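You operate a simulated robot arm through the tools that you are given. There is no shell and no other tool. Be economical: measure what you need, move in short steps, check, and stop when the job is done.

You are at the controls of a simulated robot arm. One attempt, no reset.

## Task
Unlock with 26, set points 27 for whichever of bay or down platform shows clear, relock, then pull its signal.
Fine: go by the track dials; 21 is for the platform, 22 for the bay; other levers, collars and lever buttons stay.

The check looks at the end state, three seconds after you hand in, the way a careful person would. Anything else that was tipped, shoved, dropped, spilled or broken makes it a failure.

## Robot
A 7-joint arm with a two-finger parallel gripper on a trunk, on a base that drives. Base frame: it is fixed to the floor where the robot stands at the start and does not move with it; the origin is under the middle of the robot, x ahead of it, y to its left, z up. Units: mm, degrees, N and s.
With the tool pointing down near the work surface it reaches from about 320 to 740 mm from the robot's upright axis, wherever it stands. Its first joint turns from -115.0 to 115.0 degrees. Places, roughly: black lever 27 [800, -200, 600]; blue lever 26 [400, -200, 500]; red lever 21 [500, 600, 600]; red lever 22 [600, 400, 600]. Payload 3.91 kg.
The TCP is the grasp point between the finger pads, 30 mm short of the fingertips. In the tool frame z runs along the fingers and y along their closing line. The gripper opens to 110 mm. The fingers are 20 mm wide and 10 mm thick; the gripper's body (48 by 112 mm) begins 55 mm behind the TCP.
Orientation is that of the tool frame in the base frame, as a unit quaternion [x, y, z, w]. With the fingers straight down and closing along the base's y, the tool's x points along the base's -x, its y along +y and its z along -z.

## Interface
- The arm moves only by the tool play_rows. Its argument "increments" is one flat list of numbers, 7 for each row, row after row: the gripper command, from -1 (shut) to 1 (fully open), values between in proportion, then the shift along the tool's x, y, z in units of 40 mm (1.0 is 40 mm), then the turn, a rotation vector about the tool's x, y, z in units of 5 degrees (1.0 is 5 degrees). In form: [grip, dx, dy, dz, wx, wy, wz, grip, dx, dy, dz, wx, wy, wz, ...]. A call has 1 to 20 rows; each row shifts and turns the commanded pose from where the row before left it, along the tool's axes as they then stand. A call with a number of a shift or a turn outside -1 to 1 is refused whole. Rows are played at 5 a second. More than 50 mm and 8.6 degrees between two rows, or a gripper value outside its range, and nothing of the call is played. Where a pose cannot be reached the arm comes as near as it can. A force on the tool above 90 N (or 10 N above the force at the start of the call, whichever is more), or a blocked arm, ends the call early, and 0.2 s more pass. Each finger travels about 108 mm/s and halts on what it meets, pressing with about 30 N; the grip force reading is that of the motor and also rises with nothing between the fingers. The clock runs only during rows and for 0.2 s after the last one: add rows that do not move to give the fingers time. The reply holds the time, the measured pose of the TCP, the force on the tool along the base axes, the opening and the grip force, in the units named above and with some noise, with the torque about the TCP (base axes, N m) and any sound that the robot's microphone picked up, and new pictures: "views" is both (left out), scene, wrist or none.
- Cameras (640 x 400 px; columns grow to the right, rows downward): "scene" is now at [16, 137, 1727.3]; the picture's right is [-0.17, -0.98, 0.00], its down [-0.78, 0.14, -0.60] and it looks along [0.60, -0.10, -0.80] (base axes); focal length 221 px, centre (320, 200). "wrist" rides on the gripper at [72, 17, -103] in the tool frame; the picture's right is [-0.23, 0.97, 0.00], its down [-0.76, -0.18, -0.62] and it looks along [-0.61, -0.14, 0.78] (tool axes); focal length 222 px, centre (320, 200). There is no depth. A picture from a camera that has moved, and an enlarged one, comes with that camera's place and axes in the base frame and with its lens.
- move_column(by): slides the trunk up (or, below 0, down) by that many mm; the arm and the scene camera ride with it, the base frame stays. It gives what a move gives, with no picture.
- roll_base(legs): drives the robot by 1 to 6 legs, each [ahead, turn to the left] in mm and degrees, along the robot's own axes; the way and the turn of a leg run together, so that a leg with both is an arc; at most 1500 mm and 180 degrees a leg. The arm and the cameras ride along, it lands a little off, and it stops where it bumps. It gives what a move gives, and a new picture of the scene camera.
- turn_head(pan, tilt): turns the head with the scene camera to pan (to the left, within 155 degrees either way) and tilt (down, from -29 to 69), counted from straight ahead of the robot. It gives what a move gives, and a new picture of the scene camera.
- enlarge(camera, box): a new picture of the part [left, top, right, bottom] of that camera's present view, enlarged. The clock stands still meanwhile.
- finish_job(): hands the job in; it is judged then, once.

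Work in short steps. Places have to be worked out from the pictures, the camera data and where the tool is seen: move nearer, look again, correct. Check each grasp and each placing, and mend what went wrong. You have 120 turns and 260 pictures in all, those below and enlarged ones among them. Open the gripper and draw the arm clear of the work before you hand the job in, unless the task says otherwise; then end with one line.

The tools are called after "Request:" as a command line: name --argument value ..., lists and objects as JSON in quotes. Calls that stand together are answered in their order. play_rows: Moves the arm, as the interface text tells. Its arguments: {"type":"object","properties":{"increments":{"type":"array"},"views":{"type":"string","enum":["both","scene","wrist","none"]}},"required":["increments"]} The other tools are called the same way: move_column (by) slides the trunk up or down; roll_base (legs) drives the base; turn_head (pan, tilt) turns the head that bears the scene camera; enlarge (camera, box) takes an enlarged picture of a part of a camera's view; finish_job () hands the job in.

At the start:

```text
time: 0.0
tcp_pos: [542.5, -26.5, 1402.1]
ee_rot: [-0.001, 1.0, 0.0, 0.001]
contact_force: [1.1, -0.1, -0.3]
ft_torque: [-0.02, 0.02, 0.03]
gripper_width: 109.9
finger_force: 0.1
trunk travel left (down, up): [-850.0, 140.0]
robot x, y, heading: [1.0, 4.4, 0.1]
head pan, tilt: [-10.0, 52.8]
```

scene: 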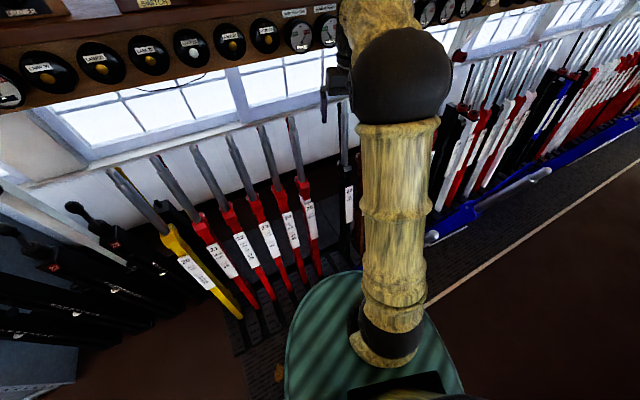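
wrist: 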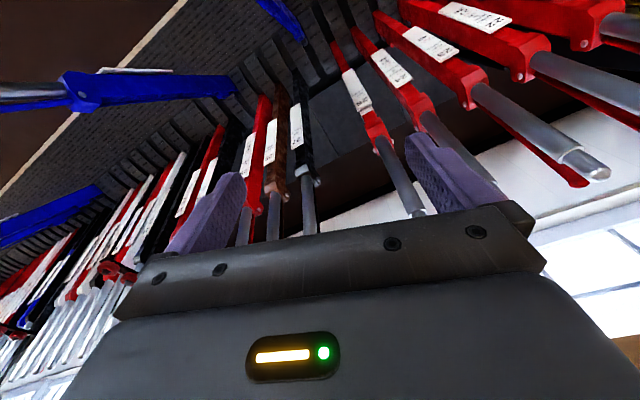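

The scene shows a lever frame with a shelf of dials above. I'll look around with the head to find the track dials and the levers.

Request:
turn_head --pan -15 --tilt 10

Request:
turn_head --pan 35 --tilt 10

Request:
turn_head --pan -40 --tilt 50

```text
time: 1.1
tcp_pos: [543.5, -25.6, 1400.5]
ee_rot: [0.0, 1.0, 0.0, 0.0]
contact_force: [0.1, 0.2, 0.0]
ft_torque: [0.0, 0.0, -0.02]
gripper_width: 109.7
finger_force: 0.0
trunk travel left (down, up): [-850.0, 140.0]
robot x, y, heading: [-2.1, 0.4, -0.1]
head pan, tilt: [-15.0, 10.0]
camera scene: at [32.7, 125.8, 1792.8], right [-0.26, -0.97, 0.0], down [-0.17, 0.05, -0.98], along [0.95, -0.25, -0.17], focal length 221 px, centre (320, 200)
```

scene: 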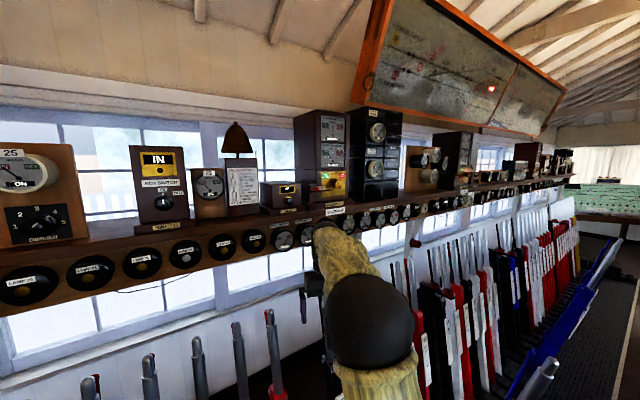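

```text
time: 2.3
tcp_pos: [542.7, -27.0, 1401.1]
ee_rot: [0.0, 1.0, 0.001, 0.0]
contact_force: [0.3, 0.8, 0.5]
ft_torque: [-0.01, 0.04, 0.02]
gripper_width: 109.9
finger_force: 0.1
trunk travel left (down, up): [-850.0, 140.0]
robot x, y, heading: [2.2, -1.9, -0.2]
head pan, tilt: [35.0, 10.0]
camera scene: at [19.0, 203.1, 1792.8], right [0.57, -0.82, 0.0], down [-0.14, -0.1, -0.98], along [0.81, 0.56, -0.17], focal length 221 px, centre (320, 200)
```

scene: 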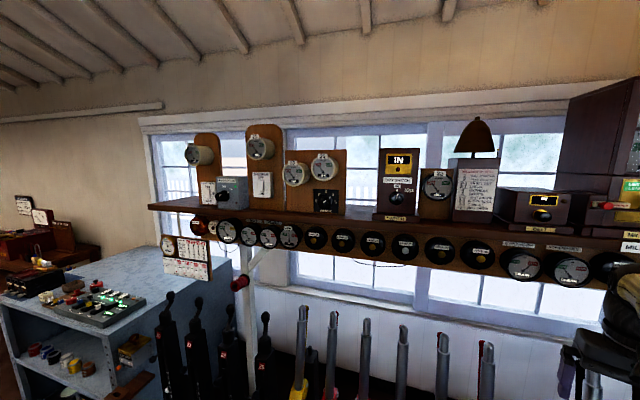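

```text
time: 3.8
tcp_pos: [542.5, -25.0, 1402.1]
ee_rot: [0.0, 1.0, 0.0, 0.001]
contact_force: [0.4, -0.4, 0.0]
ft_torque: [0.01, -0.01, -0.01]
gripper_width: 110.2
finger_force: 0.1
trunk travel left (down, up): [-850.0, 140.0]
robot x, y, heading: [0.8, 1.4, 0.0]
head pan, tilt: [-40.0, 50.0]
camera scene: at [1.9, 100.4, 1731.0], right [-0.64, -0.77, 0.0], down [-0.59, 0.49, -0.64], along [0.49, -0.41, -0.77], focal length 221 px, centre (320, 200)
```

scene: 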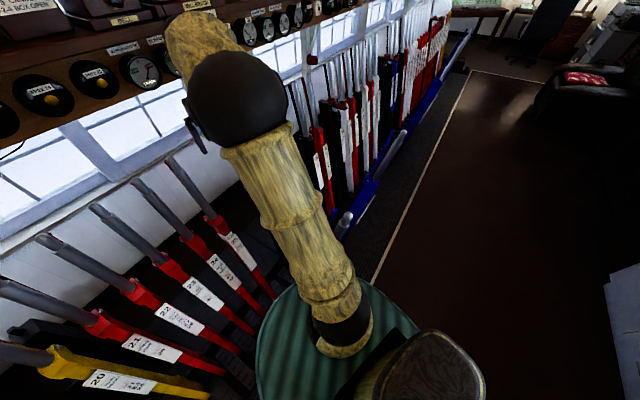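

Next I'll zoom on the round dials on the shelf's face for their labels.

Request:
turn_head --pan 10 --tilt 15

Request:
enlarge --camera "scene" --box '[150, 180, 400, 336]'

Request:
enlarge --camera "scene" --box '[390, 180, 640, 336]'

```text
time: 4.9
tcp_pos: [542.0, -25.6, 1402.0]
ee_rot: [-0.001, 1.0, 0.0, -0.001]
contact_force: [-0.1, 0.5, -0.4]
ft_torque: [0.02, 0.01, 0.01]
gripper_width: 110.1
finger_force: 0.1
trunk travel left (down, up): [-850.0, 140.0]
robot x, y, heading: [1.0, -0.8, -0.2]
head pan, tilt: [10.0, 15.0]
camera scene: at [34.9, 166.0, 1784.6], right [0.17, -0.98, 0.0], down [-0.26, -0.04, -0.97], along [0.95, 0.17, -0.26], focal length 221 px, centre (320, 200)
```

scene: 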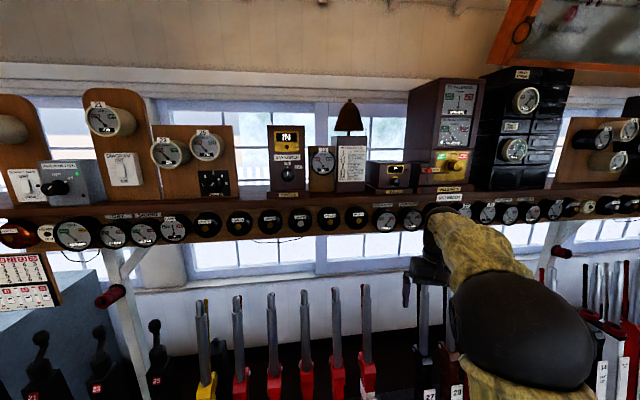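

```text
2.56 times, centred on (275, 258) of scene
camera zoom: at [34.9, 166.0, 1784.6], right [0.17, -0.98, 0.0], down [-0.26, -0.04, -0.97], along [0.95, 0.17, -0.26], focal length 565 px, centre (435, 52)
```

zoom: 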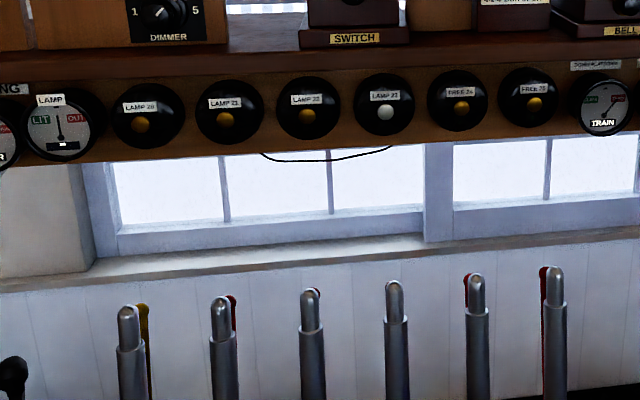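

```text
2.56 times, centred on (515, 258) of scene
camera zoom: at [34.9, 166.0, 1784.6], right [0.17, -0.98, 0.0], down [-0.26, -0.04, -0.97], along [0.95, 0.17, -0.26], focal length 565 px, centre (-179, 52)
```

zoom: 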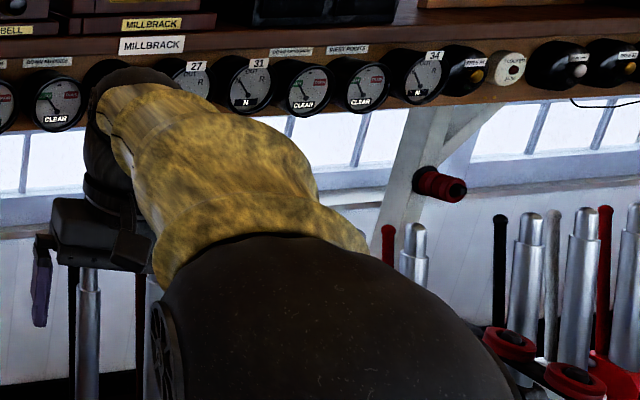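

I'll zoom tighter on the individual dials.

Request:
enlarge --camera "scene" --box '[365, 192, 445, 242]'

Request:
enlarge --camera "scene" --box '[450, 188, 580, 232]'

Request:
enlarge --camera "scene" --box '[45, 205, 195, 260]'

```text
8.00 times, centred on (405, 217) of scene
camera zoom: at [34.9, 166.0, 1784.6], right [0.17, -0.98, 0.0], down [-0.26, -0.04, -0.97], along [0.95, 0.17, -0.26], focal length 1765 px, centre (-360, 64)
```

zoom: 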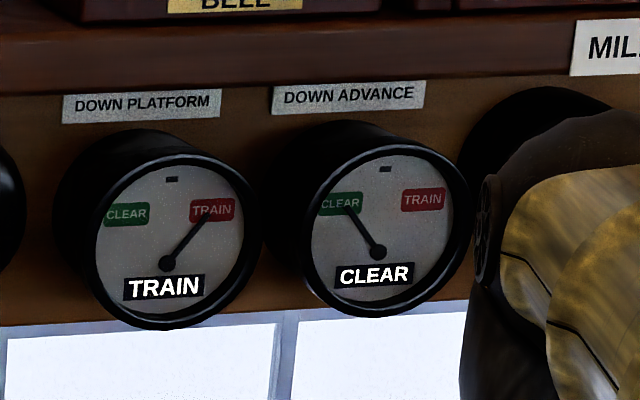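

```text
4.92 times, centred on (515, 210) of scene
camera zoom: at [34.9, 166.0, 1784.6], right [0.17, -0.98, 0.0], down [-0.26, -0.04, -0.97], along [0.95, 0.17, -0.26], focal length 1086 px, centre (-640, 151)
```

zoom: 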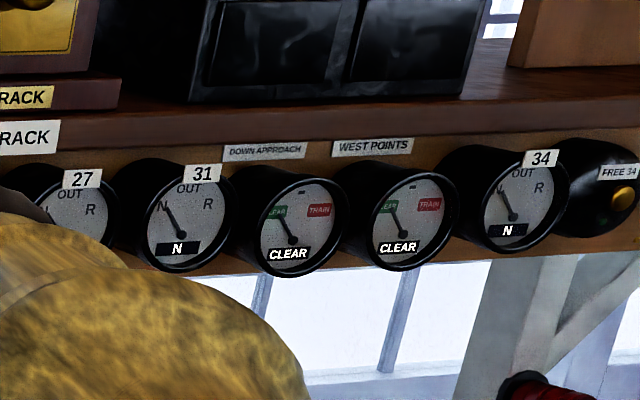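

```text
4.27 times, centred on (120, 232) of scene
camera zoom: at [34.9, 166.0, 1784.6], right [0.17, -0.98, 0.0], down [-0.26, -0.04, -0.97], along [0.95, 0.17, -0.26], focal length 941 px, centre (1173, 61)
```

zoom: 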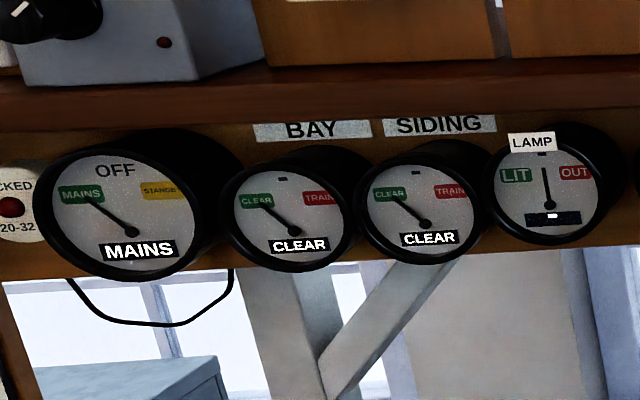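

Down platform shows TRAIN and Bay shows CLEAR, so the route is the bay with signal 22. Now I need the lever plates (26, 27, 22) and the 27 dial, so I'll look down to the right and zoom.

Request:
turn_head --pan -5 --tilt 55

Request:
enlarge --camera "wrist" --box '[0, 0, 320, 200]'

Request:
enlarge --camera "wrist" --box '[220, 50, 420, 175]'

Request:
enlarge --camera "scene" --box '[140, 170, 380, 320]'

```text
time: 6.0
tcp_pos: [543.5, -25.2, 1399.6]
ee_rot: [0.001, 1.0, 0.001, 0.001]
contact_force: [0.1, 0.4, 0.1]
ft_torque: [0.0, 0.0, -0.01]
gripper_width: 109.8
finger_force: 0.1
trunk travel left (down, up): [-850.0, 140.0]
robot x, y, heading: [0.4, -0.6, -0.2]
head pan, tilt: [-5.0, 55.0]
camera scene: at [14.7, 143.6, 1724.5], right [-0.09, -1.0, 0.0], down [-0.82, 0.07, -0.57], along [0.57, -0.05, -0.82], focal length 221 px, centre (320, 200)
```

scene: 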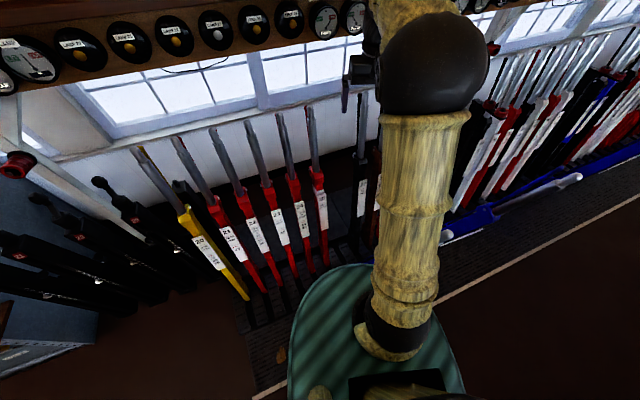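

```text
2.00 times, centred on (160, 100) of wrist
camera zoom: at [470.2, -7.5, 1503.9], right [0.23, 0.97, 0.0], down [0.76, -0.18, 0.62], along [0.61, -0.14, -0.78], focal length 444 px, centre (640, 400)
```

zoom: 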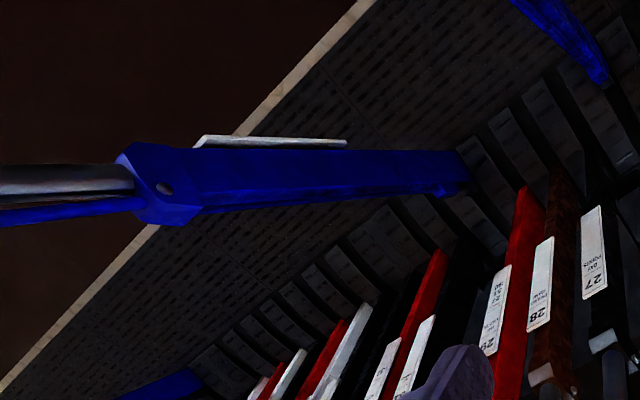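

```text
3.20 times, centred on (320, 112) of wrist
camera zoom: at [470.2, -7.5, 1503.9], right [0.23, 0.97, 0.0], down [0.76, -0.18, 0.62], along [0.61, -0.14, -0.78], focal length 711 px, centre (320, 480)
```

zoom: 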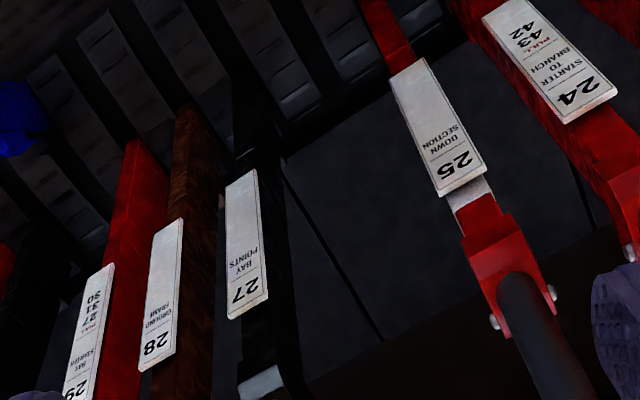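

```text
2.67 times, centred on (260, 245) of scene
camera zoom: at [14.7, 143.6, 1724.5], right [-0.09, -1.0, 0.0], down [-0.82, 0.07, -0.57], along [0.57, -0.05, -0.82], focal length 588 px, centre (480, 80)
```

zoom: 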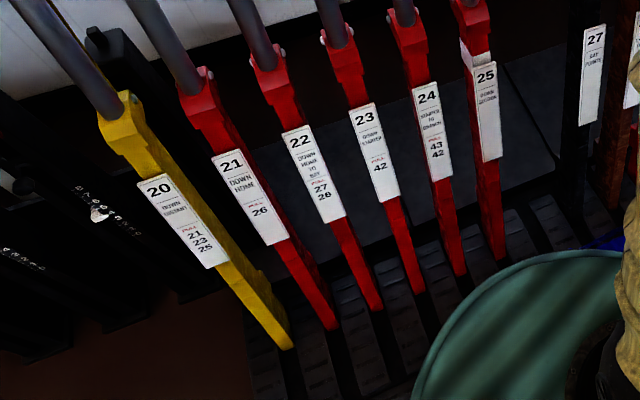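

The plates tell it: 22 (Down Home to Bay) needs 27 and 26 pulled; 26 stands pulled now, so push 26 back, pull 27, pull 26, pull 22. I'll check the free floor behind and to the sides before driving.

Request:
turn_head --pan 150 --tilt 35

Request:
turn_head --pan -110 --tilt 40

Request:
turn_head --pan -60 --tilt 50

```text
time: 8.4
tcp_pos: [543.1, -23.8, 1400.6]
ee_rot: [0.0, 1.0, 0.001, 0.0]
contact_force: [0.0, -0.4, -0.8]
ft_torque: [0.0, -0.03, -0.01]
gripper_width: 110.1
finger_force: 0.0
trunk travel left (down, up): [-850.0, 140.0]
robot x, y, heading: [-4.3, -1.5, -0.1]
head pan, tilt: [150.0, 35.0]
camera scene: at [-133.4, 194.0, 1752.7], right [0.5, 0.87, 0.0], down [0.5, -0.29, -0.82], along [-0.71, 0.41, -0.57], focal length 221 px, centre (320, 200)
```

scene: 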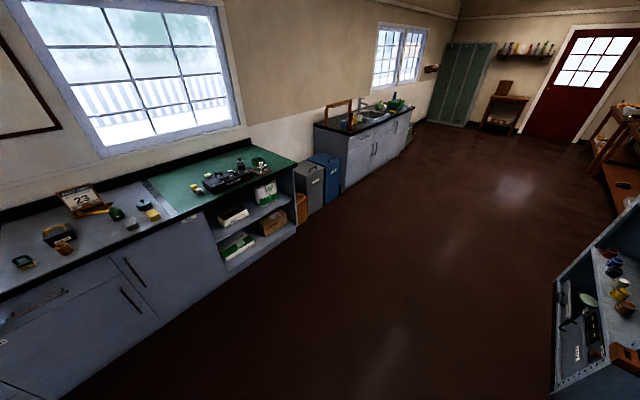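

```text
time: 12.0
tcp_pos: [542.7, -26.0, 1400.2]
ee_rot: [0.001, 1.0, 0.001, 0.0]
contact_force: [0.8, 0.9, 0.6]
ft_torque: [0.04, -0.01, 0.0]
gripper_width: 110.1
finger_force: 0.0
trunk travel left (down, up): [-850.0, 140.0]
robot x, y, heading: [1.3, 1.0, -0.1]
head pan, tilt: [-110.0, 40.0]
camera scene: at [-86.2, 70.0, 1745.2], right [-0.94, 0.34, 0.0], down [0.22, 0.6, -0.77], along [-0.26, -0.72, -0.64], focal length 221 px, centre (320, 200)
```

scene: 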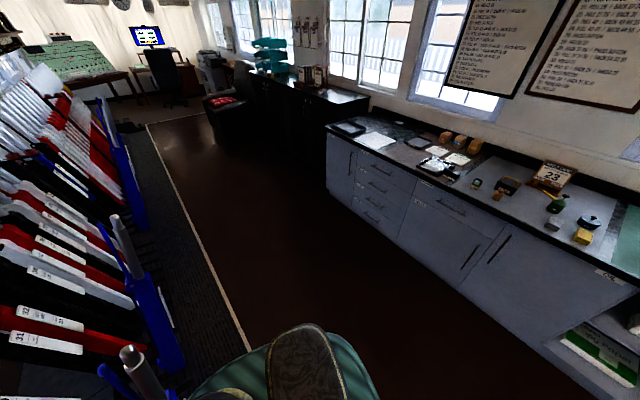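

```text
time: 13.2
tcp_pos: [542.1, -24.7, 1402.0]
ee_rot: [-0.001, 1.0, -0.001, 0.0]
contact_force: [0.6, 0.3, -0.2]
ft_torque: [-0.02, -0.02, 0.04]
gripper_width: 109.8
finger_force: 0.0
trunk travel left (down, up): [-850.0, 140.0]
robot x, y, heading: [-0.7, 1.6, 0.3]
head pan, tilt: [-60.0, 50.0]
camera scene: at [-18.8, 83.1, 1731.0], right [-0.87, -0.5, 0.0], down [-0.38, 0.66, -0.64], along [0.32, -0.56, -0.77], focal length 221 px, centre (320, 200)
```

scene: 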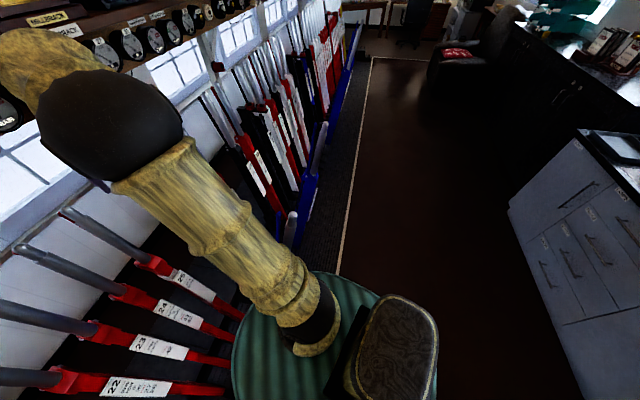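

27 must be reversed (22's plate: pull 27, 26). The near blue lever's tip lies around [303,-266,1097], close to the robot, and the row runs about 18° skewed. I'll back up a little to clear it and look with the arm no longer in the way.

Request:
roll_base --legs '[[-300, 0]]'

Request:
turn_head --pan 0 --tilt 40

Request:
turn_head --pan -50 --tilt 45

```text
time: 15.3
tcp_pos: [239.8, -25.2, 1402.0]
ee_rot: [-0.003, 1.0, 0.0, 0.0]
contact_force: [0.2, 0.0, -0.7]
ft_torque: [-0.01, -0.03, -0.01]
gripper_width: 109.9
finger_force: 0.1
trunk travel left (down, up): [-850.0, 140.0]
robot x, y, heading: [-304.8, 1.8, 0.2]
head pan, tilt: [-60.0, 50.0]
camera scene: at [-322.5, 82.6, 1731.0], right [-0.86, -0.5, 0.0], down [-0.38, 0.66, -0.64], along [0.32, -0.56, -0.77], focal length 221 px, centre (320, 200)
```

scene: 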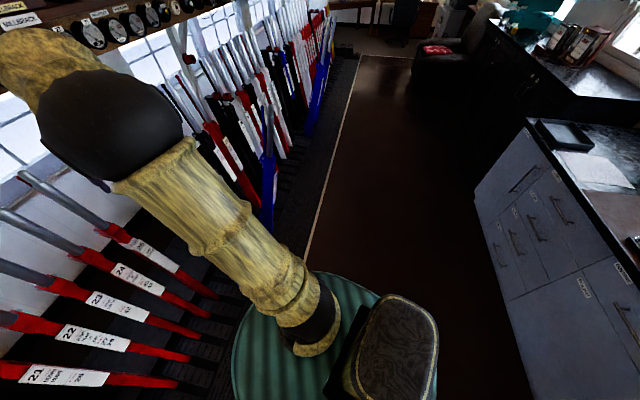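

```text
time: 16.6
tcp_pos: [241.0, -23.1, 1401.8]
ee_rot: [-0.002, 1.0, 0.0, 0.0]
contact_force: [-0.1, 0.1, -1.2]
ft_torque: [0.01, 0.02, 0.0]
gripper_width: 110.2
finger_force: 0.0
trunk travel left (down, up): [-850.0, 140.0]
robot x, y, heading: [-304.9, 1.6, 0.2]
head pan, tilt: [0.0, 40.0]
camera scene: at [-274.9, 149.4, 1745.1], right [0.0, -1.0, 0.0], down [-0.64, 0.0, -0.77], along [0.77, 0.0, -0.64], focal length 221 px, centre (320, 200)
```

scene: 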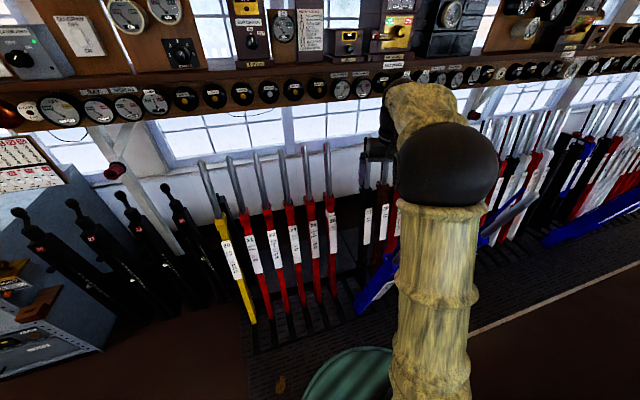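

```text
time: 17.7
tcp_pos: [241.2, -23.8, 1400.9]
ee_rot: [-0.002, 1.0, 0.0, -0.001]
contact_force: [-0.1, 0.2, 0.6]
ft_torque: [0.01, 0.0, 0.02]
gripper_width: 110.1
finger_force: 0.2
trunk travel left (down, up): [-850.0, 140.0]
robot x, y, heading: [-302.3, 0.2, -0.0]
head pan, tilt: [-50.0, 45.0]
camera scene: at [-307.3, 87.2, 1737.9], right [-0.76, -0.65, 0.0], down [-0.46, 0.54, -0.71], along [0.46, -0.54, -0.71], focal length 221 px, centre (320, 200)
```

scene: 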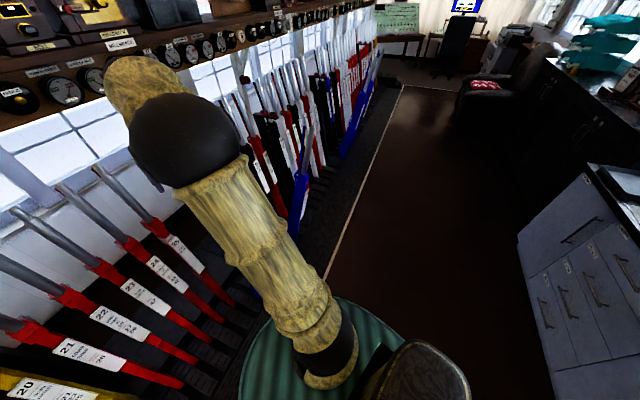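

Lever 26 is confirmed as the blue one between 25 and 27. I'll turn the hand to point forward (horizontal fingers, closing across the row) so it can grip handles from the front.

Request:
play_rows --increments '[0.5, 0, 0, 0, 0, -1, 0, 0.5, 0, 0, 0, 0, -1, 0, 0.5, 0, 0, 0, 0, -1, 0, 0.5, 0, 0, 0, 0, -1, 0, 0.5, 0, 0, 0, 0, -1, 0, 0.5, 0, 0, 0, 0, -1, 0, 0.5, 0, 0, 0, 0, -1, 0, 0.5, 0, 0, 0, 0, -1, 0, 0.5, 0, 0, 0, 0, -1, 0, 0.5, 0, 0, 0, 0, -1, 0, 0.5, 0, 0, 0, 0, -1, 0, 0.5, 0, 0, 0, 0, -1, 0, 0.5, 0, 0, 0, 0, -1, 0, 0.5, 0, 0, 0, 0, -1, 0, 0.5, 0, 0, 0, 0, -1, 0, 0.5, 0, 0, 0, 0, -1, 0]' --views "both"

```text
time: 21.1
tcp_pos: [240.9, -14.3, 1400.7]
ee_rot: [-0.009, 0.807, 0.022, 0.59]
contact_force: [0.6, 0.5, 1.0]
ft_torque: [-0.02, 0.0, 0.01]
gripper_width: 82.4
finger_force: 0.1
out of reach, approached as far as the arm can: row 12, 13
trunk travel left (down, up): [-850.0, 140.0]
robot x, y, heading: [-304.3, -3.4, 0.3]
head pan, tilt: [-50.0, 45.0]
camera scene: at [-307.2, 87.0, 1737.9], right [-0.76, -0.65, 0.0], down [-0.46, 0.54, -0.71], along [0.46, -0.54, -0.71], focal length 221 px, centre (320, 200)
camera wrist: at [119.2, -1.4, 1362.4], right [0.03, 0.97, 0.24], down [-0.35, -0.21, 0.91], along [0.93, -0.11, 0.34], focal length 222 px, centre (320, 200)
```

scene: 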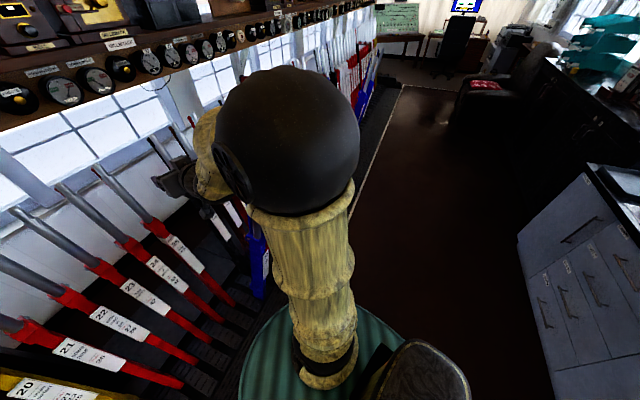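
wrist: 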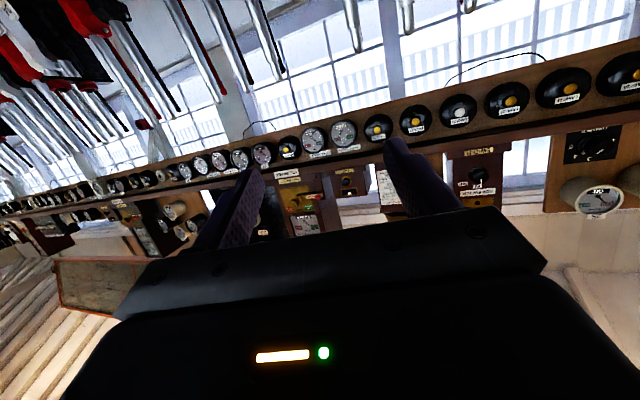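

Hand now points forward (~18° below horizontal). I'll look for lever 26 again with the head.

Request:
turn_head --pan -15 --tilt 45

Request:
turn_head --pan -90 --tilt 40

```text
time: 22.1
tcp_pos: [240.3, -14.2, 1400.9]
ee_rot: [-0.009, 0.808, 0.022, 0.589]
contact_force: [-0.7, -0.4, 0.3]
ft_torque: [0.0, -0.02, 0.03]
gripper_width: 82.6
finger_force: 0.0
trunk travel left (down, up): [-850.0, 140.0]
robot x, y, heading: [-297.9, -2.4, 0.2]
head pan, tilt: [-15.0, 45.0]
camera scene: at [-281.4, 128.3, 1737.9], right [-0.26, -0.97, 0.0], down [-0.68, 0.18, -0.71], along [0.68, -0.18, -0.71], focal length 221 px, centre (320, 200)
```

scene: 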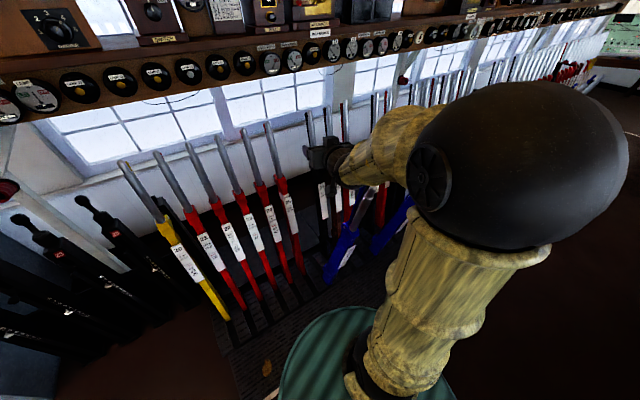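

```text
time: 23.6
tcp_pos: [239.3, -15.6, 1401.2]
ee_rot: [-0.01, 0.808, 0.022, 0.589]
contact_force: [-0.2, -0.4, 0.6]
ft_torque: [0.0, -0.02, -0.02]
gripper_width: 82.8
finger_force: 0.1
trunk travel left (down, up): [-850.0, 140.0]
robot x, y, heading: [-303.2, -0.1, 0.3]
head pan, tilt: [-90.0, 40.0]
camera scene: at [-359.6, 64.2, 1745.2], right [-1.0, 0.0, 0.0], down [0.0, 0.64, -0.77], along [0.0, -0.77, -0.64], focal length 221 px, centre (320, 200)
```

scene: 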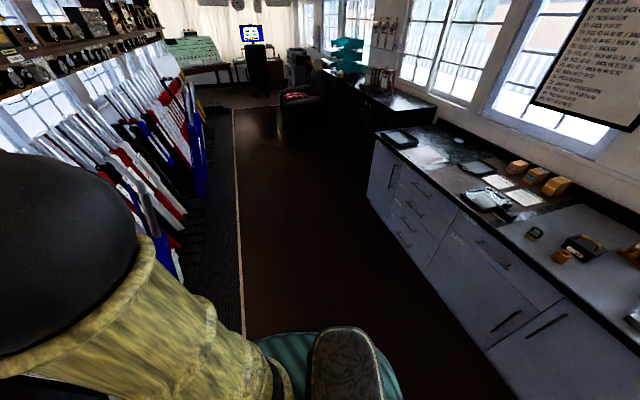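

Triangulation now agrees: lever row is skewed ~19°; 26's tip is at about [258,-218,1185] pulled and would be ~[900,3,1195] when normal, with pivot ~1070 mm below the tip. I'll drive to square up with the frame between 26 and 22.

Request:
roll_base --legs '[[0, -30], [200, 0], [0, 49]]'

Request:
turn_head --pan -10 --tilt 45

```text
time: 28.9
tcp_pos: [390.6, 62.0, 1399.9]
ee_rot: [-0.142, 0.795, 0.119, 0.578]
contact_force: [-0.9, 0.4, -0.4]
ft_torque: [0.0, -0.01, 0.0]
gripper_width: 82.2
finger_force: 0.1
trunk travel left (down, up): [-850.0, 140.0]
robot x, y, heading: [-125.7, -99.2, 19.4]
head pan, tilt: [-90.0, 40.0]
camera scene: at [-203.0, -58.8, 1745.2], right [-0.94, -0.33, 0.0], down [-0.21, 0.61, -0.77], along [0.25, -0.72, -0.64], focal length 221 px, centre (320, 200)
```

scene: 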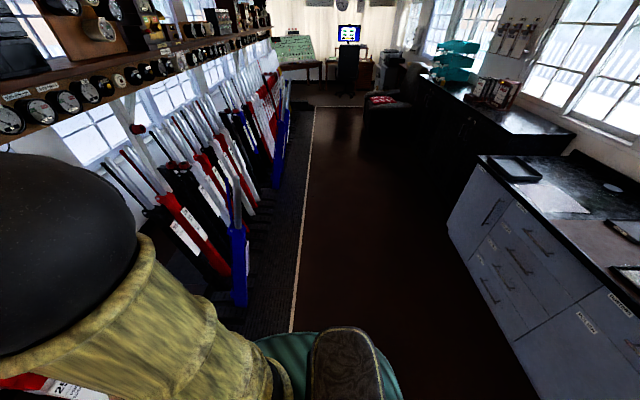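

```text
time: 30.4
tcp_pos: [390.4, 61.2, 1402.0]
ee_rot: [-0.142, 0.795, 0.119, 0.577]
contact_force: [-0.1, 0.3, -0.8]
ft_torque: [-0.01, 0.01, -0.02]
gripper_width: 82.4
finger_force: 0.1
trunk travel left (down, up): [-850.0, 140.0]
robot x, y, heading: [-127.8, -99.5, 19.2]
head pan, tilt: [-10.0, 45.0]
camera scene: at [-150.6, 34.3, 1737.9], right [0.16, -0.99, 0.0], down [-0.7, -0.11, -0.71], along [0.7, 0.11, -0.71], focal length 221 px, centre (320, 200)
```

scene: 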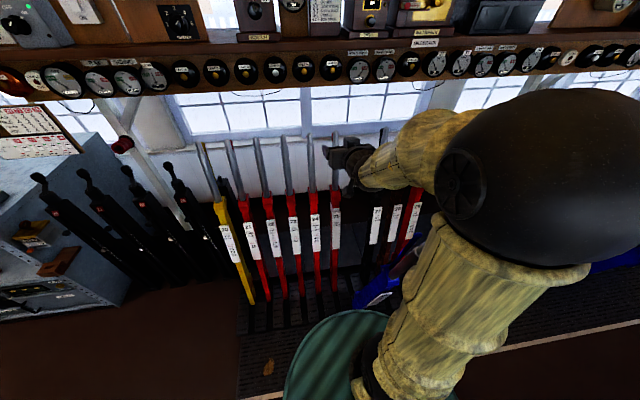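

Base is squared up (heading 19°). I'll pitch the hand to ~60° down and bring it over the pulled handle of 26, staying high, to look at it through the wrist camera.

Request:
play_rows --increments '[0.5, 0, 0, 0, 0.5, 1, 0, 0.5, 0, 0, 0, 0, 1, 0, 0.5, 0, 0, 0, 0, 1, 0, 0.5, 0, 0, 0, 0, 1, 0, 0.5, 0, 0, 0, 0, 1, 0, 0.5, 0, 0, 0, 0, 1, 0, 0.5, 0, 0, 0, 0, 1, 0, 0.5, 0, 0, 0, 0, 1, 0, 0.5, 0.83, -0.79, -0.19, 0, 0, 0, 0.5, 0.83, -0.79, -0.19, 0, 0, 0, 0.5, 0.83, -0.79, -0.19, 0, 0, 0, 0.5, 0.83, -0.79, -0.19, 0, 0, 0, 0.5, 0.83, -0.79, -0.19, 0, 0, 0, 0.5, 0.83, -0.79, -0.19, 0, 0, 0, 0.5, 0, 0, 0, 0, 0, 0]'

```text
time: 33.6
tcp_pos: [291.5, -170.7, 1298.7]
ee_rot: [-0.173, 0.92, 0.089, 0.34]
contact_force: [0.0, -0.5, 0.1]
ft_torque: [-0.01, -0.03, 0.0]
gripper_width: 82.7
finger_force: 0.0
out of reach, approached as far as the arm can: row 1, 5
trunk travel left (down, up): [-850.0, 140.0]
robot x, y, heading: [-128.9, -102.1, 19.0]
head pan, tilt: [-10.0, 45.0]
camera scene: at [-150.9, 35.1, 1737.8], right [0.16, -0.99, 0.0], down [-0.7, -0.11, -0.71], along [0.7, 0.11, -0.71], focal length 221 px, centre (320, 200)
camera wrist: at [173.0, -202.6, 1329.4], right [-0.21, 0.96, 0.19], down [0.24, -0.14, 0.96], along [0.95, 0.25, -0.2], focal length 222 px, centre (320, 200)
```

scene: 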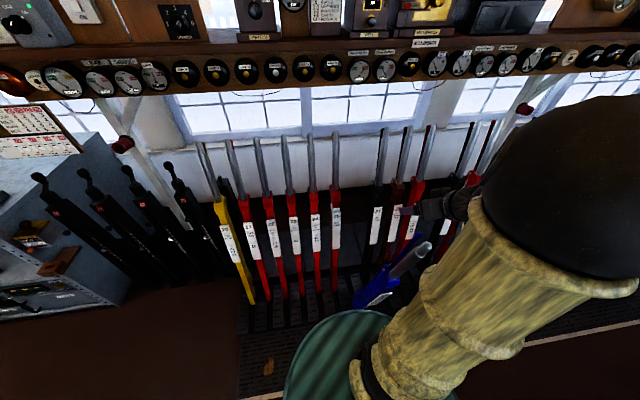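
wrist: 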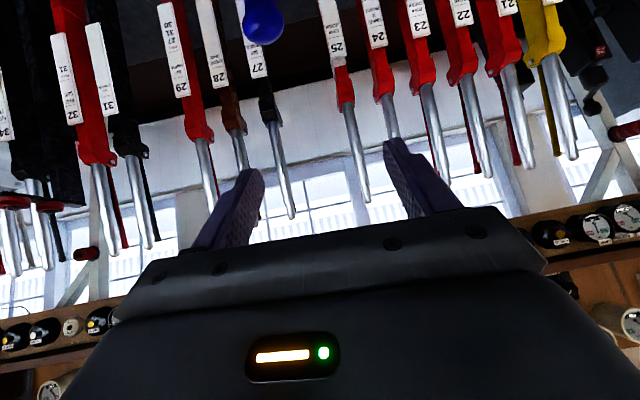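

Lever 26's handle is seen at scene (395-425, 245-275). Zooming to see the handle's form and thickness.

Request:
enlarge --camera "scene" --box '[340, 220, 460, 310]'

Request:
enlarge --camera "wrist" --box '[200, 0, 400, 125]'

```text
4.44 times, centred on (400, 265) of scene
camera zoom: at [-150.9, 35.1, 1737.8], right [0.16, -0.99, 0.0], down [-0.7, -0.11, -0.71], along [0.7, 0.11, -0.71], focal length 980 px, centre (-36, -89)
```

zoom: 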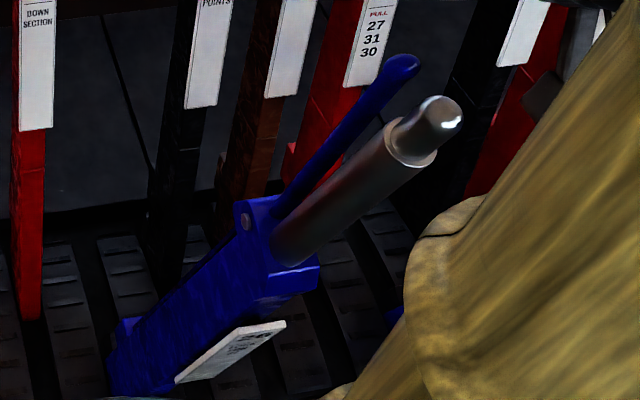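

```text
3.20 times, centred on (300, 62) of wrist
camera zoom: at [173.0, -202.6, 1329.4], right [-0.21, 0.96, 0.19], down [0.24, -0.14, 0.96], along [0.95, 0.25, -0.2], focal length 711 px, centre (384, 640)
```

zoom: 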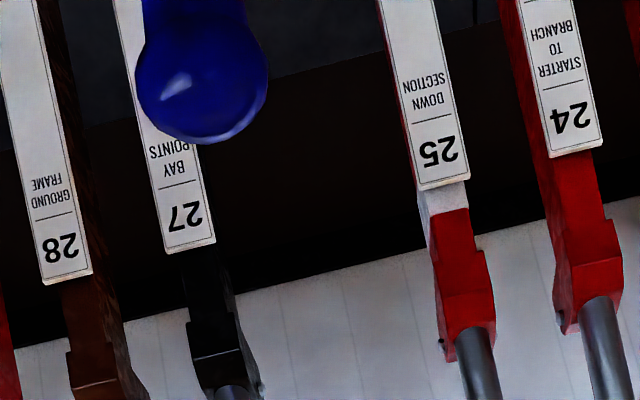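

The lever has a spring catch on the window side of the handle, so I should squeeze handle and catch together: closing line along the pull direction, coming from above. I'll raise slightly, align the tool with the handle's lean and roll the tool 90°.

Request:
play_rows --increments '[1, -0.49, 0.03, -0.56, 0, 0, 0, 1, -0.49, 0.03, -0.56, 0, 0, 0, 1, 0, 0, 0, 0, 1, 0, 1, 0, 0, 0, 0, 1, 0, 1, 0, 0, 0, 0, 1, 0, 1, 0, 0, 0, 0, 1, 0, 1, 0, 0, 0, 0, 0.5, 0, 1, 0, 0, 0, 0, 0, 1, 1, 0, 0, 0, 0, 0, 1, 1, 0, 0, 0, 0, 0, 1, 1, 0, 0, 0, 0, 0, 1, 1, 0, 0, 0, 0, 0, 1, 1, 0, 0, 0, 0, 0, 1, 1, 0, 0, 0, 0, 0, 1, 1, 0, 0, 0, 0, 0, 1, 1, 0, 0, 0, 0, 0, 1, 1, 0, 0, 0, 0, 0, 1, 1, 0, 0, 0, 0, 0, 1, 1, 0, 0, 0, 0, 0, 1, 1, 0, 0, 0, 0, 0, 1]' --views "none"

Request:
play_rows --increments '[1, 0, 0, 0, 0, 0, 1, 1, 0, 0, 0, 0, 0, 1, 1, 0, 0, 0, 0, 0, 1, 1, 0, 0, 0, 0, 0, 1, 1, 0, 0, 0, 0, 0, 1, 1, 0, 0, 0, 0, 0, 0]'

```text
time: 37.8
tcp_pos: [293.4, -170.8, 1358.4]
ee_rot: [0.362, 0.918, 0.128, 0.101]
contact_force: [0.1, 1.0, 0.6]
ft_torque: [0.0, -0.02, 0.03]
gripper_width: 110.1
finger_force: 0.1
trunk travel left (down, up): [-850.0, 140.0]
robot x, y, heading: [-128.1, -98.0, 19.0]
head pan, tilt: [-10.0, 45.0]
```

```text
time: 39.2
tcp_pos: [293.8, -172.0, 1357.3]
ee_rot: [0.553, 0.817, 0.147, 0.071]
contact_force: [0.1, -0.1, 0.3]
ft_torque: [-0.01, -0.01, 0.02]
gripper_width: 110.1
finger_force: 0.0
trunk travel left (down, up): [-850.0, 140.0]
robot x, y, heading: [-125.1, -98.1, 19.5]
head pan, tilt: [-10.0, 45.0]
camera scene: at [-150.6, 34.3, 1737.9], right [0.16, -0.99, 0.0], down [-0.7, -0.11, -0.71], along [0.7, 0.11, -0.71], focal length 221 px, centre (320, 200)
camera wrist: at [251.5, -114.9, 1464.3], right [0.95, 0.13, 0.3], down [-0.04, -0.87, 0.5], along [0.32, -0.48, -0.81], focal length 222 px, centre (320, 200)
```

scene: 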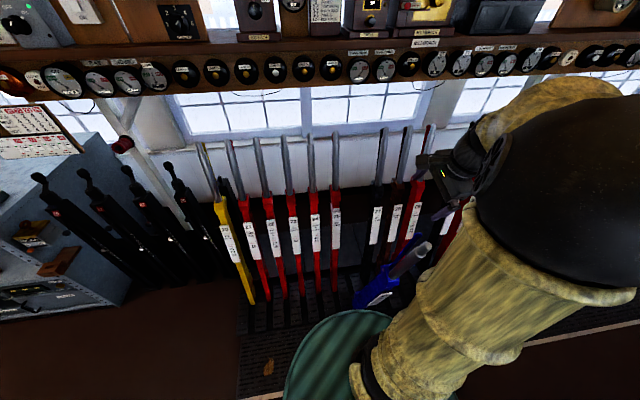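
wrist: 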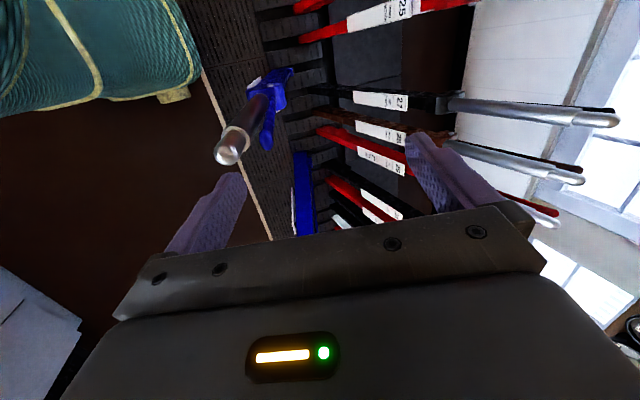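

The wrist camera now sees the handle tip and blue catch of 26; the handle tip comes out at about [237,-201,1204] with the catch 45 mm beyond. I'll move so the open fingers sit just above, straddling both.

Request:
play_rows --increments '[1, -0.173, -0.773, 0.5, 0, -0.36, 0, 1, -0.173, -0.773, 0.5, 0, -0.36, 0, 1, -0.173, -0.773, 0.5, 0, 0, 0, 1, 0, 0, 0.4, 0, 0, 0, 1, 0, 0, 0, 0, 0, 0]'

```text
time: 40.4
tcp_pos: [240.9, -213.0, 1256.6]
ee_rot: [0.558, 0.814, 0.129, 0.097]
contact_force: [0.2, -0.4, 0.5]
ft_torque: [0.0, -0.02, -0.02]
gripper_width: 110.1
finger_force: 0.1
trunk travel left (down, up): [-850.0, 140.0]
robot x, y, heading: [-125.4, -99.3, 19.3]
head pan, tilt: [-10.0, 45.0]
camera scene: at [-151.4, 34.0, 1737.9], right [0.16, -0.99, 0.0], down [-0.7, -0.11, -0.71], along [0.7, 0.11, -0.71], focal length 221 px, centre (320, 200)
camera wrist: at [196.8, -150.1, 1358.8], right [0.94, 0.12, 0.31], down [-0.07, -0.84, 0.54], along [0.33, -0.53, -0.78], focal length 222 px, centre (320, 200)
```

scene: 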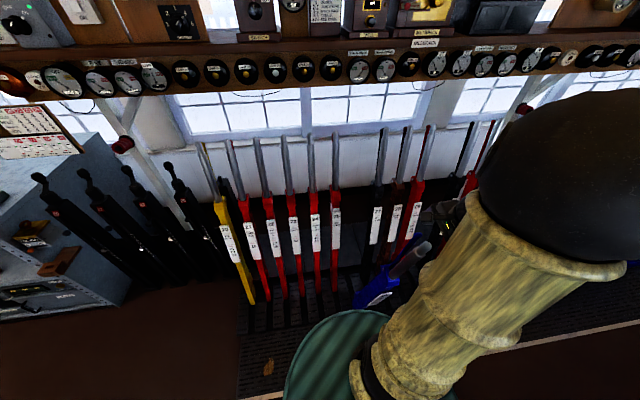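
wrist: 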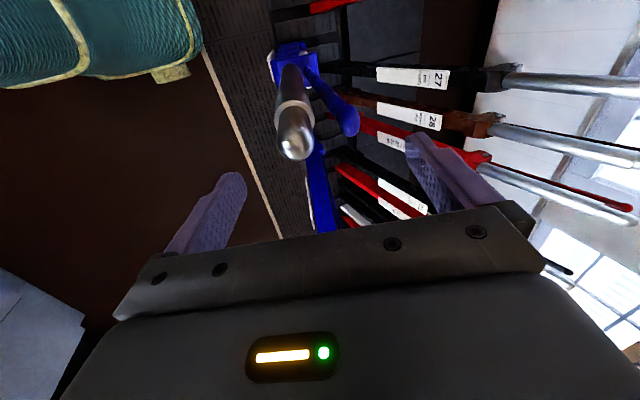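

Tip [237,-201,1204] and catch tip [278,-189,1197] are well fixed. Sliding 12 mm sideways and going down 110 mm along the lever axis with open fingers.

Request:
play_rows --increments '[1, 0.31, 0.04, 0, 0, 0, 0, 1, 0, 0, 0.7, 0, 0, 0, 1, 0, 0, 0.7, 0, 0, 0, 1, 0, 0, 0.7, 0, 0, 0, 1, 0, 0, 0.67, 0, 0, 0, 1, 0, 0, 0, 0, 0, 0]' --views "wrist"

```text
time: 41.5
tcp_pos: [263.1, -191.9, 1176.0]
ee_rot: [0.557, 0.813, 0.133, 0.099]
contact_force: [-14.1, 2.2, 16.6]
ft_torque: [-0.34, -0.13, -0.26]
gripper_width: 110.0
finger_force: 0.0
trunk travel left (down, up): [-850.0, 140.0]
robot x, y, heading: [-128.1, -98.8, 19.0]
head pan, tilt: [-10.0, 45.0]
stopped in row 5: the force on the tool passed its limit (the readings are from after the stop); the commanded pose is now the measured one
camera wrist: at [219.5, -129.1, 1277.0], right [0.94, 0.12, 0.32], down [-0.08, -0.84, 0.54], along [0.34, -0.53, -0.78], focal length 222 px, centre (320, 200)
```

wrist: 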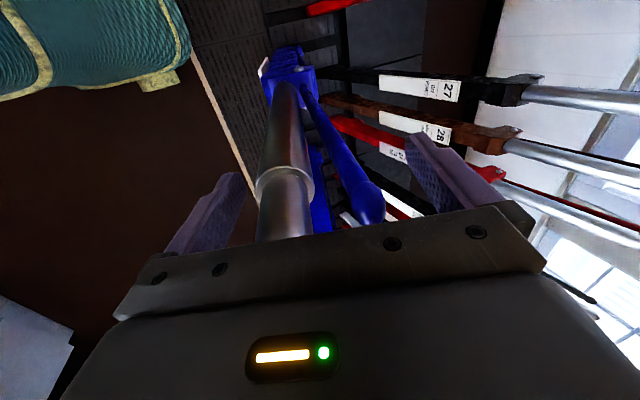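

The palm just touched the handle's tip; the fingers straddle handle and catch. Back off 8 mm and close.

Request:
play_rows --increments '[1, 0, 0, -0.25, 0, 0, 0, 0, 0, 0, 0, 0, 0, 0, -1, 0, 0, 0, 0, 0, 0, -1, 0, 0, 0, 0, 0, 0, -1, 0, 0, 0, 0, 0, 0, -1, 0, 0, 0, 0, 0, 0]' --views "wrist"

```text
time: 42.9
tcp_pos: [262.9, -194.9, 1183.4]
ee_rot: [0.557, 0.814, 0.132, 0.099]
contact_force: [-4.3, -3.3, -6.8]
ft_torque: [0.02, 1.8, -0.2]
gripper_width: 56.4
finger_force: 44.8
trunk travel left (down, up): [-850.0, 140.0]
robot x, y, heading: [-125.6, -99.3, 19.2]
head pan, tilt: [-10.0, 45.0]
camera wrist: at [219.7, -131.2, 1285.4], right [0.94, 0.12, 0.32], down [-0.08, -0.84, 0.54], along [0.34, -0.53, -0.78], focal length 222 px, centre (320, 200)
```

wrist: 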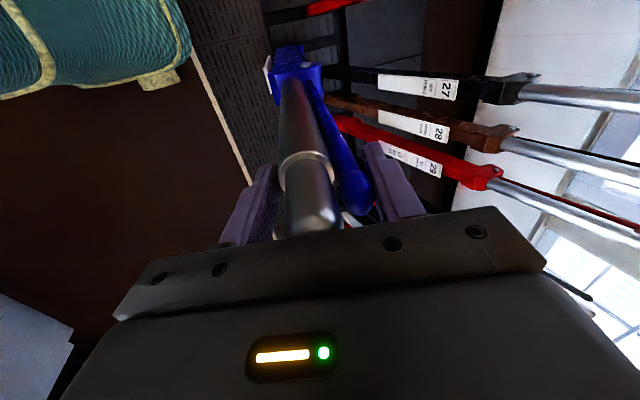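

Grip closed to 56 mm with the catch squeezed toward the handle. Test push: 3 small steps forward along the arc.

Request:
play_rows --increments '[-1, 0, 0.5, 0, 0.217, 0, 0, -1, 0, 0.5, 0, 0.217, 0, 0, -1, 0, 0.5, 0, 0.217, 0, 0, -1, 0, 0, 0, 0, 0, 0]' --views "wrist"

```text
time: 43.9
tcp_pos: [316.3, -176.7, 1200.6]
ee_rot: [0.56, 0.817, 0.109, 0.082]
contact_force: [-4.5, -14.1, -32.6]
ft_torque: [-0.56, 1.71, 0.0]
gripper_width: 54.7
finger_force: 44.7
trunk travel left (down, up): [-850.0, 140.0]
robot x, y, heading: [-122.4, -102.1, 19.1]
head pan, tilt: [-10.0, 45.0]
camera wrist: at [279.6, -110.1, 1303.0], right [0.96, 0.13, 0.27], down [-0.05, -0.83, 0.56], along [0.29, -0.55, -0.78], focal length 222 px, centre (320, 200)
```

wrist: 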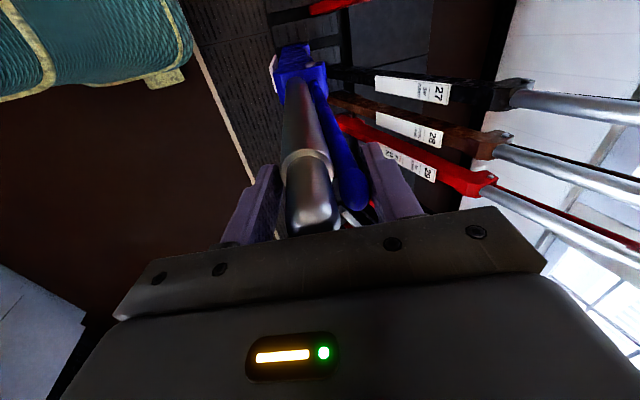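

The lever moves with light forces. Continuing along the arc in larger steps with a slight downward correction.

Request:
play_rows --increments '[-1, 0, 0.8, 0.1, 0.36, 0, 0, -1, 0, 0.8, 0.03, 0.36, 0, 0, -1, 0, 0.8, 0.03, 0.36, 0, 0, -1, 0, 0.8, 0.03, 0.36, 0, 0, -1, 0, 0.8, 0, 0.36, 0, 0, -1, 0, 0, 0, 0, 0, 0]' --views "both"

```text
time: 45.3
tcp_pos: [467.4, -120.4, 1226.1]
ee_rot: [0.565, 0.823, 0.045, 0.038]
contact_force: [7.9, -21.8, -21.0]
ft_torque: [-0.27, 1.35, 0.06]
gripper_width: 52.1
finger_force: 45.6
trunk travel left (down, up): [-850.0, 140.0]
robot x, y, heading: [-125.8, -101.2, 19.1]
head pan, tilt: [-10.0, 45.0]
camera scene: at [-145.2, 29.8, 1738.3], right [0.16, -0.99, 0.0], down [-0.7, -0.11, -0.71], along [0.7, 0.12, -0.71], focal length 221 px, centre (320, 200)
camera wrist: at [445.7, -48.8, 1329.0], right [0.98, 0.14, 0.12], down [0.04, -0.79, 0.61], along [0.17, -0.59, -0.79], focal length 222 px, centre (320, 200)
```

scene: 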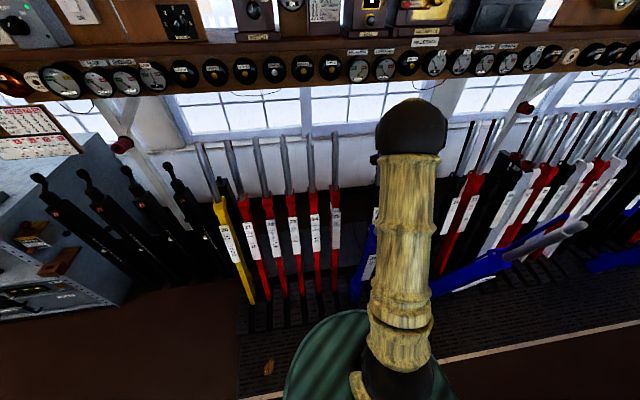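
wrist: 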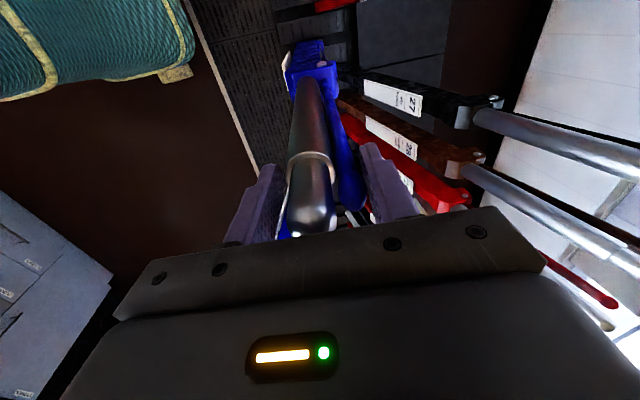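

Moving well; continuing, with a slight sideways correction (lateral -22 N).

Request:
play_rows --increments '[-1, -0.06, 0.8, 0.04, 0.36, 0, 0, -1, -0.03, 0.8, 0.02, 0.36, 0, 0, -1, -0.03, 0.8, 0.02, 0.36, 0, 0, -1, -0.03, 0.8, 0, 0.36, 0, 0, -1, -0.03, 0.8, 0, 0.36, 0, 0, -1, -0.03, 0.8, 0, 0.36, 0, 0, -1, 0, 0, 0, 0, 0, 0]' --views "wrist"

```text
time: 46.9
tcp_pos: [602.0, -54.4, 1222.5]
ee_rot: [0.565, 0.824, -0.033, -0.016]
contact_force: [-0.7, 2.2, 5.0]
ft_torque: [0.53, 0.27, -0.05]
gripper_width: 0.3
finger_force: 37.3
out of reach, approached as far as the arm can: row 5, 6
trunk travel left (down, up): [-850.0, 140.0]
robot x, y, heading: [-126.0, -101.9, 19.1]
head pan, tilt: [-10.0, 45.0]
camera wrist: at [597.1, 23.4, 1322.6], right [0.99, 0.14, -0.07], down [0.15, -0.75, 0.64], along [0.04, -0.64, -0.76], focal length 222 px, centre (320, 200)
```

wrist: 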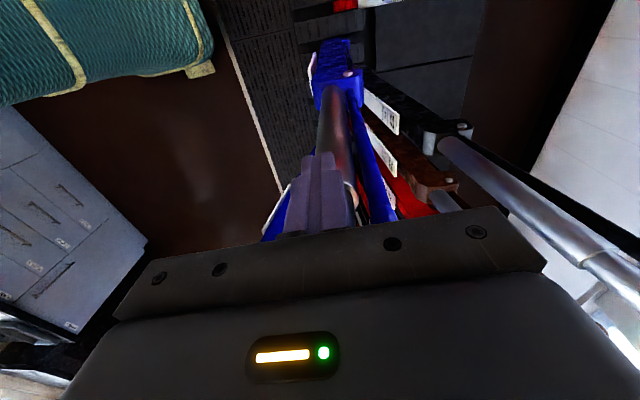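

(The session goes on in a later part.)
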